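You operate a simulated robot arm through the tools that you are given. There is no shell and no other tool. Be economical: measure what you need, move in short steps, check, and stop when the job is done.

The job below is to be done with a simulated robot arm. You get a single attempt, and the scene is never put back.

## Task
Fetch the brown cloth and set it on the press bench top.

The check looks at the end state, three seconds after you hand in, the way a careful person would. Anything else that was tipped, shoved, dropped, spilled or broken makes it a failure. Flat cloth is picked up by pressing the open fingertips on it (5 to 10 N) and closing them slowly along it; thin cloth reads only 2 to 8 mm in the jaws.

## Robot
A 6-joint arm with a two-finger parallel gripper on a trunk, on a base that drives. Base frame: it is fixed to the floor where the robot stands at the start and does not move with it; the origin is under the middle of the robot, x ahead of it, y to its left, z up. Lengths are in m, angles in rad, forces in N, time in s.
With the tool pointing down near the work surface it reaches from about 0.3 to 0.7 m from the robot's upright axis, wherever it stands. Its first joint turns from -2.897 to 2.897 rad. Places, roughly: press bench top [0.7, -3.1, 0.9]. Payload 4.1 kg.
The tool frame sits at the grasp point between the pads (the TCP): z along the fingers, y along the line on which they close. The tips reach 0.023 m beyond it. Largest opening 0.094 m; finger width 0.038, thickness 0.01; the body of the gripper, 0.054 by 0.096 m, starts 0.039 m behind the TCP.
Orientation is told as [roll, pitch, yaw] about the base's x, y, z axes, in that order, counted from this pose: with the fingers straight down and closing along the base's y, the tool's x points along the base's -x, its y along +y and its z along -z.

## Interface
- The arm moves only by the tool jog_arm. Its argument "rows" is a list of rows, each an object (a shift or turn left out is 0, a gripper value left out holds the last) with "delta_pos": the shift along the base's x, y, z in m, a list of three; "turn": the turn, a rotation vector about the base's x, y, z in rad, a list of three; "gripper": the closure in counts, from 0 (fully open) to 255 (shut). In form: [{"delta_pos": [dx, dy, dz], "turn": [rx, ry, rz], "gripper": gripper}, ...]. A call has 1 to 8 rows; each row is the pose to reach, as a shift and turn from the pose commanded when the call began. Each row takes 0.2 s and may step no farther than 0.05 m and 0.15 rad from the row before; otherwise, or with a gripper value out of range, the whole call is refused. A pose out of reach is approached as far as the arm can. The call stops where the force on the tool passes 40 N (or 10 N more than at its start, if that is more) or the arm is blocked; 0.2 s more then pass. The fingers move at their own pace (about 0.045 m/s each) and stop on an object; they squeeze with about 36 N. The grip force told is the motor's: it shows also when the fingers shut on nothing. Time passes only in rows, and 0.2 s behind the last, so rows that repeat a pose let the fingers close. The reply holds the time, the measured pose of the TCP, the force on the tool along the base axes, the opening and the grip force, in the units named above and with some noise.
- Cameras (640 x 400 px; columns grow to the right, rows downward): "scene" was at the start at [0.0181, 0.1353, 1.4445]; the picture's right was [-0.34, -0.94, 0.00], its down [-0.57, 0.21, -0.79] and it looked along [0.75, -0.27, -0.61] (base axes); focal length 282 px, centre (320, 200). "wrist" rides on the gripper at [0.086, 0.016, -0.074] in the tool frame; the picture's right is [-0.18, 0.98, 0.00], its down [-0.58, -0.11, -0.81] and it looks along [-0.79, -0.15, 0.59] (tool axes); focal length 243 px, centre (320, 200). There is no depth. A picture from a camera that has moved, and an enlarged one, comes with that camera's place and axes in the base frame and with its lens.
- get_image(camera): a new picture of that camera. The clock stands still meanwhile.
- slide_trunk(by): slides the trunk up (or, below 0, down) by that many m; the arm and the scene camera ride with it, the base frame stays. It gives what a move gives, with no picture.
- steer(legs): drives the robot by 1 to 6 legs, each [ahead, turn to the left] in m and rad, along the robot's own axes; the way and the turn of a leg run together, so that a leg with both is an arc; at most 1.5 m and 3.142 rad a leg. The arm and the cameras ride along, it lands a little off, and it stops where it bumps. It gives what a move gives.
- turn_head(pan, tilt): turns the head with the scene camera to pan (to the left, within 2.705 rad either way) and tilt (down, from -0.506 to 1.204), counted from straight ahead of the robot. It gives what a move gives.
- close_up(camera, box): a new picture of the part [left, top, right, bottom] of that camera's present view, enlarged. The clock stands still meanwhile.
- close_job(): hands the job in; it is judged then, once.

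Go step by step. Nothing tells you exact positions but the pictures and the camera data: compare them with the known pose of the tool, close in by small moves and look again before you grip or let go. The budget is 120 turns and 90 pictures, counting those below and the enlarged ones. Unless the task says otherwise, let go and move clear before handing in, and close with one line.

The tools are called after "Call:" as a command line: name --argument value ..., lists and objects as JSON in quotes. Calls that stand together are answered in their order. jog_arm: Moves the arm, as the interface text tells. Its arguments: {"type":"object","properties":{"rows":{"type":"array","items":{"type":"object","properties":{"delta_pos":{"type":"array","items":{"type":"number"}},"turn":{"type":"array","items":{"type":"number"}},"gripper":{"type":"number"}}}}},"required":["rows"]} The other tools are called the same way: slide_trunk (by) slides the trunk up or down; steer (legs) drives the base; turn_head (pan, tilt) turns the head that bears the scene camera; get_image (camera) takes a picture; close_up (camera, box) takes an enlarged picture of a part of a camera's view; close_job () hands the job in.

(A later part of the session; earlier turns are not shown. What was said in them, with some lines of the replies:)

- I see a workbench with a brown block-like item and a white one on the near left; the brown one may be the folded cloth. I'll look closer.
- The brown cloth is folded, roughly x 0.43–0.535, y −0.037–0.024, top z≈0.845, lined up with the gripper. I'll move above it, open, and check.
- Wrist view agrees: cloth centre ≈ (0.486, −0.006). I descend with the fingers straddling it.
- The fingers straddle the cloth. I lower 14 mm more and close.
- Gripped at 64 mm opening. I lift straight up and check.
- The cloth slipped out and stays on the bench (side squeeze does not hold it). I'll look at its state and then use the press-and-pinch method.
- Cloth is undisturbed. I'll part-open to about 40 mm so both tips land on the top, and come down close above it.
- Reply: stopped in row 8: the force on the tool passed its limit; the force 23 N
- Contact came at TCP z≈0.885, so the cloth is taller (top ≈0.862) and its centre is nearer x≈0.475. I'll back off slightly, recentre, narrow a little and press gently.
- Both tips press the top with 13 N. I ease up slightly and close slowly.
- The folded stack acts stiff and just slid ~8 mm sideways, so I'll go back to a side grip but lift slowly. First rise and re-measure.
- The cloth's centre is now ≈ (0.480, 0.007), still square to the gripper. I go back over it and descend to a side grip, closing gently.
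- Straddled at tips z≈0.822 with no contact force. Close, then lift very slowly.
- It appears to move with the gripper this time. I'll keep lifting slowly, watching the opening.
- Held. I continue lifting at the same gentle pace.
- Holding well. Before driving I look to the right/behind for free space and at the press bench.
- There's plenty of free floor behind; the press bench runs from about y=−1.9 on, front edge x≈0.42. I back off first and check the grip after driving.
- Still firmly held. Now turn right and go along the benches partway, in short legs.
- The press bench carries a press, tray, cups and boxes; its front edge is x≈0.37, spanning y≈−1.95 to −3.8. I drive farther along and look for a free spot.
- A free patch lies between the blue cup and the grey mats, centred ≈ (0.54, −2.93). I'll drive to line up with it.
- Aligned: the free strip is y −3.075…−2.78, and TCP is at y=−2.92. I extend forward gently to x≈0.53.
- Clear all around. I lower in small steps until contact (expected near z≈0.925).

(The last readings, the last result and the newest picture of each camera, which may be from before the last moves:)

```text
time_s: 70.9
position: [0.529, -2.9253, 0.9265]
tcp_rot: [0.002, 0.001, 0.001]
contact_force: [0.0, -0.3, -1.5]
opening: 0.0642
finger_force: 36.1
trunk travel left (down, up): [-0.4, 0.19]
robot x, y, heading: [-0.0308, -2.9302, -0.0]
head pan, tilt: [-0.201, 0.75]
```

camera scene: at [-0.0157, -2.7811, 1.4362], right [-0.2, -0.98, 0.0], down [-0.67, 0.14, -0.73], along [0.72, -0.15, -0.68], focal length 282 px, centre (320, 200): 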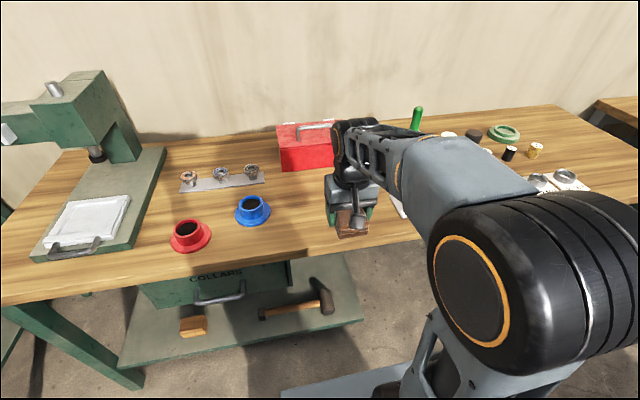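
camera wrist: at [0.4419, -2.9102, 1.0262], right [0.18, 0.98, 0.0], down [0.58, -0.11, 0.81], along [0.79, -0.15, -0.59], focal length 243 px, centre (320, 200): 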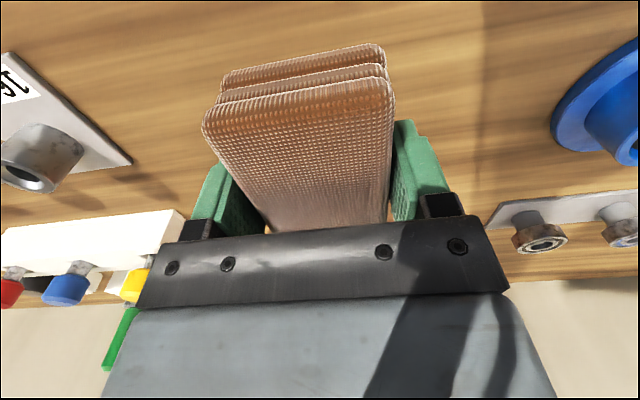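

Call:
jog_arm --rows '[{"delta_pos": [0, 0, -0.001]}, {"delta_pos": [0, 0, -0.002]}, {"delta_pos": [0, 0, -0.003]}, {"delta_pos": [0, 0, -0.003]}]'

Call:
close_up --camera "scene" --box '[280, 170, 400, 245]'

```text
time_s: 71.9
position: [0.529, -2.9264, 0.9218]
tcp_rot: [0.001, 0.001, 0.0]
contact_force: [0.5, 0.2, -1.3]
opening: 0.0643
finger_force: 36.5
trunk travel left (down, up): [-0.4, 0.19]
robot x, y, heading: [-0.0368, -2.933, 0.002]
head pan, tilt: [-0.201, 0.75]
```

```text
5.33 times, centred on (340, 208) of scene
camera zoom: at [-0.0156, -2.7812, 1.4362], right [-0.2, -0.98, 0.0], down [-0.67, 0.14, -0.73], along [0.72, -0.15, -0.68], focal length 1502 px, centre (213, 160)
```

zoom: 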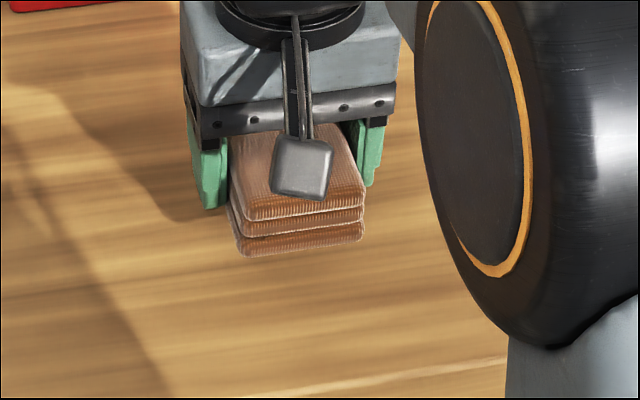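

No contact yet; continue down in millimetre steps.

Call:
jog_arm --rows '[{"delta_pos": [0, 0, -0.001]}, {"delta_pos": [0, 0, -0.002]}, {"delta_pos": [0, 0, -0.003]}, {"delta_pos": [0, 0, -0.004]}, {"delta_pos": [0, 0, -0.004]}]'

Call:
get_image --camera "wrist"

```text
time_s: 73.1
position: [0.528, -2.925, 0.9188]
tcp_rot: [0.001, 0.0, 0.002]
contact_force: [-0.3, 0.2, -0.4]
opening: 0.0643
finger_force: 36.2
trunk travel left (down, up): [-0.4, 0.19]
robot x, y, heading: [-0.0351, -2.9279, 0.003]
head pan, tilt: [-0.201, 0.75]
```

```text
50 pictures are left
camera wrist: at [0.4419, -2.91, 0.9927], right [0.18, 0.98, 0.0], down [0.58, -0.11, 0.81], along [0.79, -0.15, -0.59], focal length 243 px, centre (320, 200)
```

wrist: 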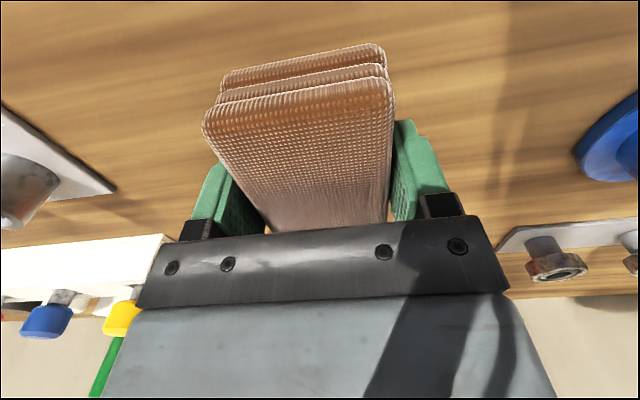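

Call:
jog_arm --rows '[{"delta_pos": [0, 0, -0.001]}, {"delta_pos": [0, 0, -0.002]}, {"delta_pos": [0, 0, -0.003]}, {"delta_pos": [0, 0, -0.004]}, {"delta_pos": [0, 0, -0.005]}, {"delta_pos": [0, 0, -0.006]}, {"delta_pos": [0, 0, -0.006]}]'

Call:
close_up --camera "scene" --box '[280, 170, 400, 245]'

```text
time_s: 74.7
position: [0.5286, -2.9256, 0.9129]
tcp_rot: [0.002, 0.001, -0.001]
contact_force: [0.1, 0.3, 0.5]
opening: 0.0642
finger_force: 35.8
trunk travel left (down, up): [-0.4, 0.19]
robot x, y, heading: [-0.0311, -2.9326, 0.003]
head pan, tilt: [-0.201, 0.75]
```

```text
5.33 times, centred on (340, 208) of scene
camera zoom: at [-0.0156, -2.7812, 1.4362], right [-0.2, -0.98, 0.0], down [-0.67, 0.14, -0.73], along [0.72, -0.15, -0.68], focal length 1502 px, centre (213, 160)
```

zoom: 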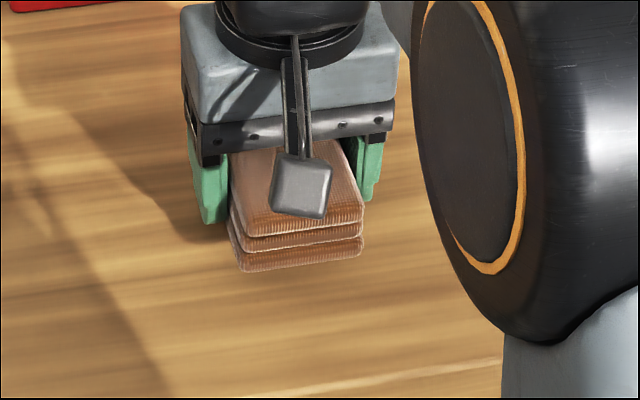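

Still free air (shadow gap visible). Continue down.

Call:
jog_arm --rows '[{"delta_pos": [0, 0, -0.001]}, {"delta_pos": [0, 0, -0.002]}, {"delta_pos": [0, 0, -0.003]}, {"delta_pos": [0, 0, -0.004]}, {"delta_pos": [0, 0, -0.005]}, {"delta_pos": [0, 0, -0.006]}, {"delta_pos": [0, 0, -0.007]}, {"delta_pos": [0, 0, -0.007]}]'

Call:
jog_arm --rows '[{"delta_pos": [0, 0, -0.001]}, {"delta_pos": [0, 0, -0.002]}, {"delta_pos": [0, 0, -0.003]}, {"delta_pos": [0, 0, -0.003]}]'

Call:
close_up --camera "scene" --box '[280, 170, 400, 245]'

```text
time_s: 76.5
position: [0.5284, -2.9261, 0.9041]
tcp_rot: [0.003, 0.0, 0.0]
contact_force: [-0.2, -0.6, -0.2]
opening: 0.0645
finger_force: 36.0
trunk travel left (down, up): [-0.4, 0.19]
robot x, y, heading: [-0.0328, -2.9281, 0.002]
head pan, tilt: [-0.201, 0.75]
```

```text
time_s: 77.5
position: [0.529, -2.9264, 0.9014]
tcp_rot: [0.002, -0.001, -0.001]
contact_force: [0.3, -0.3, 0.1]
opening: 0.0644
finger_force: 36.0
trunk travel left (down, up): [-0.4, 0.19]
robot x, y, heading: [-0.0335, -2.931, 0.004]
head pan, tilt: [-0.201, 0.75]
```

```text
5.33 times, centred on (340, 208) of scene
camera zoom: at [-0.0156, -2.7812, 1.4362], right [-0.2, -0.98, 0.0], down [-0.67, 0.14, -0.73], along [0.72, -0.15, -0.68], focal length 1502 px, centre (213, 160)
```

zoom: 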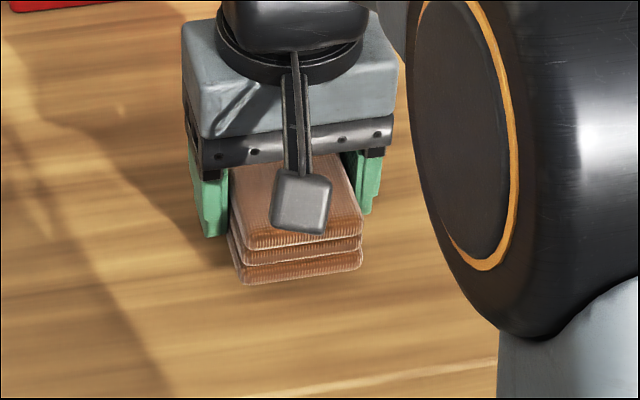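

Call:
jog_arm --rows '[{"delta_pos": [0, 0, -0.001]}, {"delta_pos": [0, 0, -0.002]}, {"delta_pos": [0, 0, -0.003]}, {"delta_pos": [0, 0, -0.004]}, {"delta_pos": [0, 0, -0.005]}, {"delta_pos": [0, 0, -0.006]}, {"delta_pos": [0, 0, -0.007]}, {"delta_pos": [0, 0, -0.007]}]'

Call:
get_image --camera "wrist"

Call:
close_up --camera "scene" --box '[280, 170, 400, 245]'

```text
time_s: 79.3
position: [0.5276, -2.9262, 0.8951]
tcp_rot: [0.002, 0.0, 0.0]
contact_force: [0.1, 0.1, -0.3]
opening: 0.0645
finger_force: 36.3
trunk travel left (down, up): [-0.4, 0.19]
robot x, y, heading: [-0.0321, -2.9262, 0.001]
head pan, tilt: [-0.201, 0.75]
```

```text
47 pictures are left
camera wrist: at [0.4421, -2.9099, 0.9696], right [0.18, 0.98, 0.0], down [0.58, -0.11, 0.81], along [0.79, -0.15, -0.59], focal length 243 px, centre (320, 200)
```

wrist: 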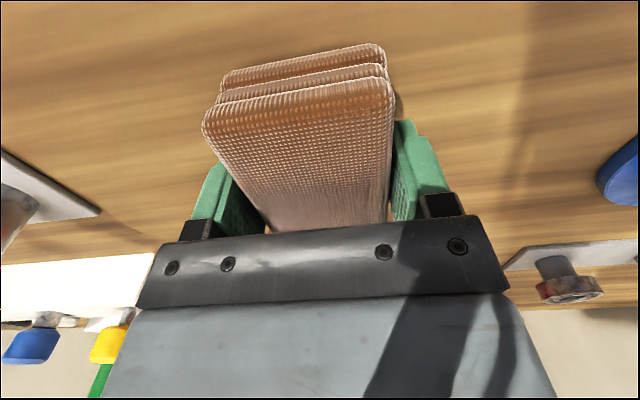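

```text
5.33 times, centred on (340, 208) of scene
camera zoom: at [-0.0156, -2.7812, 1.4362], right [-0.2, -0.98, 0.0], down [-0.67, 0.14, -0.73], along [0.72, -0.15, -0.68], focal length 1502 px, centre (213, 160)
```

zoom: 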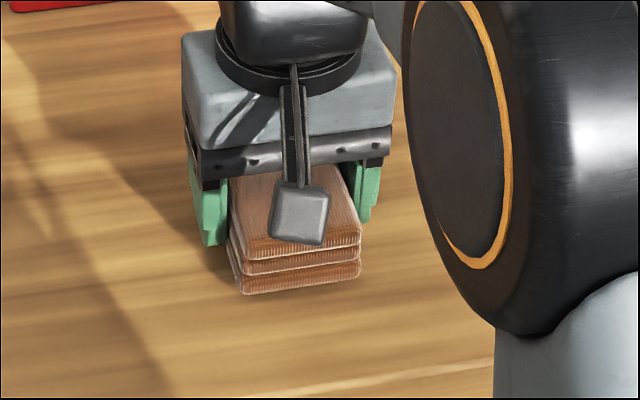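

Triangulating the mat corner gives a top near z≈0.855, so about a centimetre remains. Continue.

Call:
jog_arm --rows '[{"delta_pos": [0, 0, -0.001]}, {"delta_pos": [0, 0, -0.002]}, {"delta_pos": [0, 0, -0.003]}, {"delta_pos": [0, 0, -0.004]}, {"delta_pos": [0, 0, -0.005]}, {"delta_pos": [0, 0, -0.006]}, {"delta_pos": [0, 0, -0.006]}]'

Call:
close_up --camera "scene" --box '[280, 170, 400, 245]'

```text
time_s: 80.9
position: [0.5272, -2.9263, 0.8882]
tcp_rot: [0.0, -0.001, 0.0]
contact_force: [0.6, -0.4, -1.1]
opening: 0.0643
finger_force: 35.6
trunk travel left (down, up): [-0.4, 0.19]
robot x, y, heading: [-0.0314, -2.9276, 0.005]
head pan, tilt: [-0.201, 0.75]
```

```text
5.33 times, centred on (340, 208) of scene
camera zoom: at [-0.0156, -2.7812, 1.4362], right [-0.2, -0.98, 0.0], down [-0.67, 0.14, -0.73], along [0.72, -0.15, -0.68], focal length 1502 px, centre (213, 160)
```

zoom: 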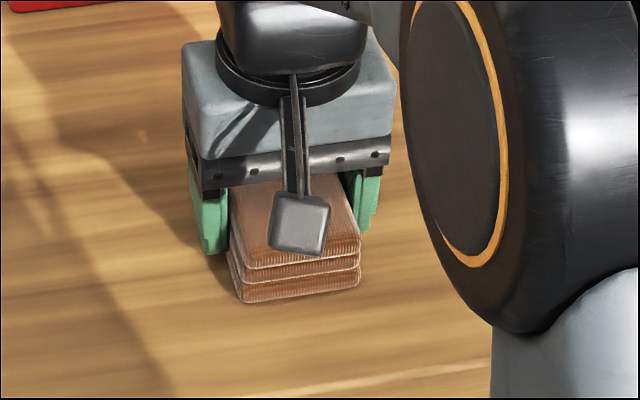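

Call:
jog_arm --rows '[{"delta_pos": [0, 0, -0.001]}, {"delta_pos": [0, 0, -0.002]}, {"delta_pos": [0, 0, -0.003]}, {"delta_pos": [0, 0, -0.004]}, {"delta_pos": [0, 0, -0.004]}]'

Call:
jog_arm --rows '[{"delta_pos": [0, 0, -0.001]}, {"delta_pos": [0, 0, -0.002]}, {"delta_pos": [0, 0, -0.003]}, {"delta_pos": [0, 0, -0.003]}]'

Call:
close_up --camera "scene" --box '[280, 170, 400, 245]'

```text
time_s: 82.1
position: [0.5274, -2.926, 0.8861]
tcp_rot: [0.003, -0.003, 0.0]
contact_force: [1.8, -1.5, 15.1]
opening: 0.0645
finger_force: 36.0
trunk travel left (down, up): [-0.4, 0.19]
robot x, y, heading: [-0.0345, -2.9323, -0.005]
head pan, tilt: [-0.201, 0.75]
```

```text
time_s: 83.0
position: [0.5296, -2.9263, 0.8865]
tcp_rot: [0.003, -0.01, 0.0]
contact_force: [-5.1, -0.3, 16.0]
opening: 0.0644
finger_force: 35.6
trunk travel left (down, up): [-0.4, 0.19]
robot x, y, heading: [-0.0339, -2.9281, 0.002]
head pan, tilt: [-0.201, 0.75]
stopped in row 4: the force on the tool passed its limit (the readings are from after the stop); the commanded pose is now the measured one
```

```text
5.33 times, centred on (340, 208) of scene
camera zoom: at [-0.0176, -2.7812, 1.4359], right [-0.2, -0.98, 0.0], down [-0.67, 0.14, -0.73], along [0.72, -0.15, -0.68], focal length 1502 px, centre (213, 160)
```

zoom: 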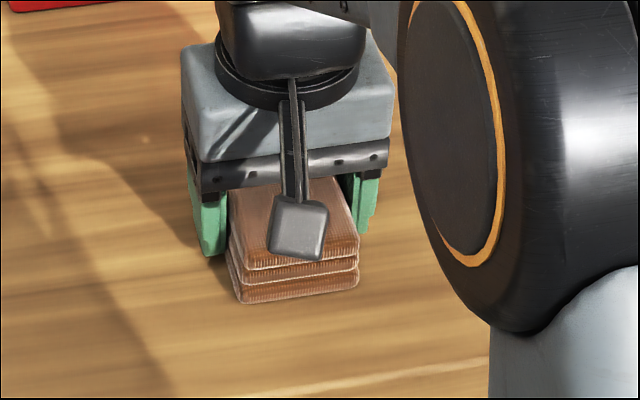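

Contact at TCP z≈0.887: the cloth is resting on the bench. Ease off slightly and open slowly.

Call:
jog_arm --rows '[{"delta_pos": [0, 0, 0.0005]}, {"gripper": 70}, {"gripper": 60}, {"gripper": 40}, {"gripper": 20}, {"gripper": 0}, {"gripper": 0}, {"gripper": 0}]'

Call:
get_image --camera "wrist"

```text
time_s: 84.8
position: [0.5299, -2.9266, 0.8857]
tcp_rot: [0.002, -0.007, 0.0]
contact_force: [-0.8, 0.1, -0.1]
opening: 0.0942
finger_force: 0.0
trunk travel left (down, up): [-0.4, 0.19]
robot x, y, heading: [-0.0336, -2.9324, -0.004]
head pan, tilt: [-0.201, 0.75]
```

```text
43 pictures are left
camera wrist: at [0.4428, -2.9097, 0.9589], right [0.18, 0.98, 0.0], down [0.58, -0.11, 0.81], along [0.8, -0.15, -0.59], focal length 243 px, centre (320, 200)
```

wrist: 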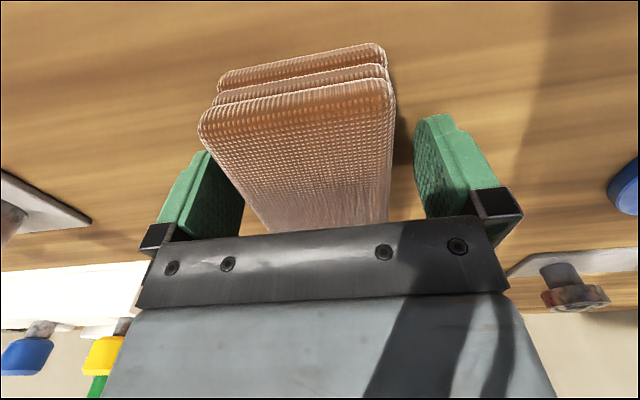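

The cloth sits free between the open fingers. Lift straight up, retract and check.

Call:
jog_arm --rows '[{"delta_pos": [0, 0, 0.01]}, {"delta_pos": [0, 0, 0.03]}, {"delta_pos": [0, 0, 0.06]}, {"delta_pos": [0, 0, 0.1]}, {"delta_pos": [-0.03, 0, 0.14]}, {"delta_pos": [-0.07, 0, 0.16]}, {"delta_pos": [-0.11, 0, 0.16]}, {"delta_pos": [-0.13, 0, 0.16]}]'

Call:
get_image --camera "scene"

Call:
get_image --camera "wrist"

```text
time_s: 86.6
position: [0.3989, -2.9266, 1.0438]
tcp_rot: [0.002, -0.008, 0.001]
contact_force: [-0.1, -0.3, -1.2]
opening: 0.094
finger_force: 0.1
trunk travel left (down, up): [-0.4, 0.19]
robot x, y, heading: [-0.0326, -2.932, 0.0]
head pan, tilt: [-0.201, 0.75]
```

```text
42 pictures are left
camera scene: at [-0.0158, -2.7812, 1.4362], right [-0.2, -0.98, 0.0], down [-0.67, 0.14, -0.73], along [0.72, -0.15, -0.68], focal length 282 px, centre (320, 200)
```

scene: 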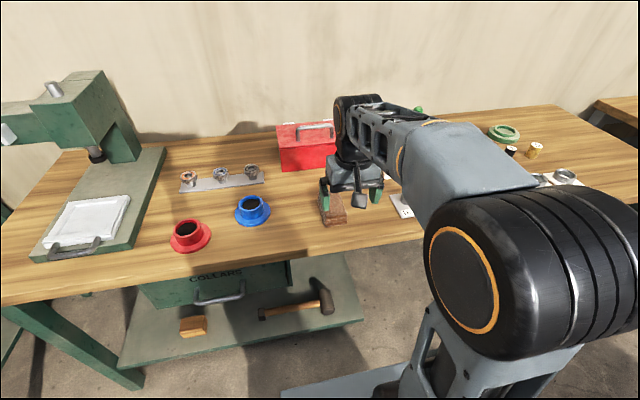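

```text
41 pictures are left
camera wrist: at [0.3123, -2.9109, 1.1192], right [0.18, 0.98, 0.0], down [0.58, -0.11, 0.81], along [0.8, -0.15, -0.59], focal length 243 px, centre (320, 200)
```

wrist: 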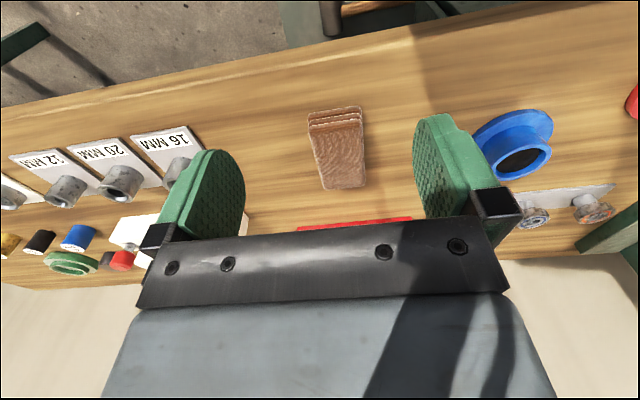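

The cloth rests flat on the press bench, the other items look undisturbed, and the gripper is clear. I'm handing in.

Call:
close_job

```text
The job is handed in.
```

The brown cloth is on the press bench top in a clear spot, the gripper is open and clear of it, and nothing else there looked disturbed. My first attempts to pick it up failed: it slipped once and slid about 8 mm, but stayed on the first bench.
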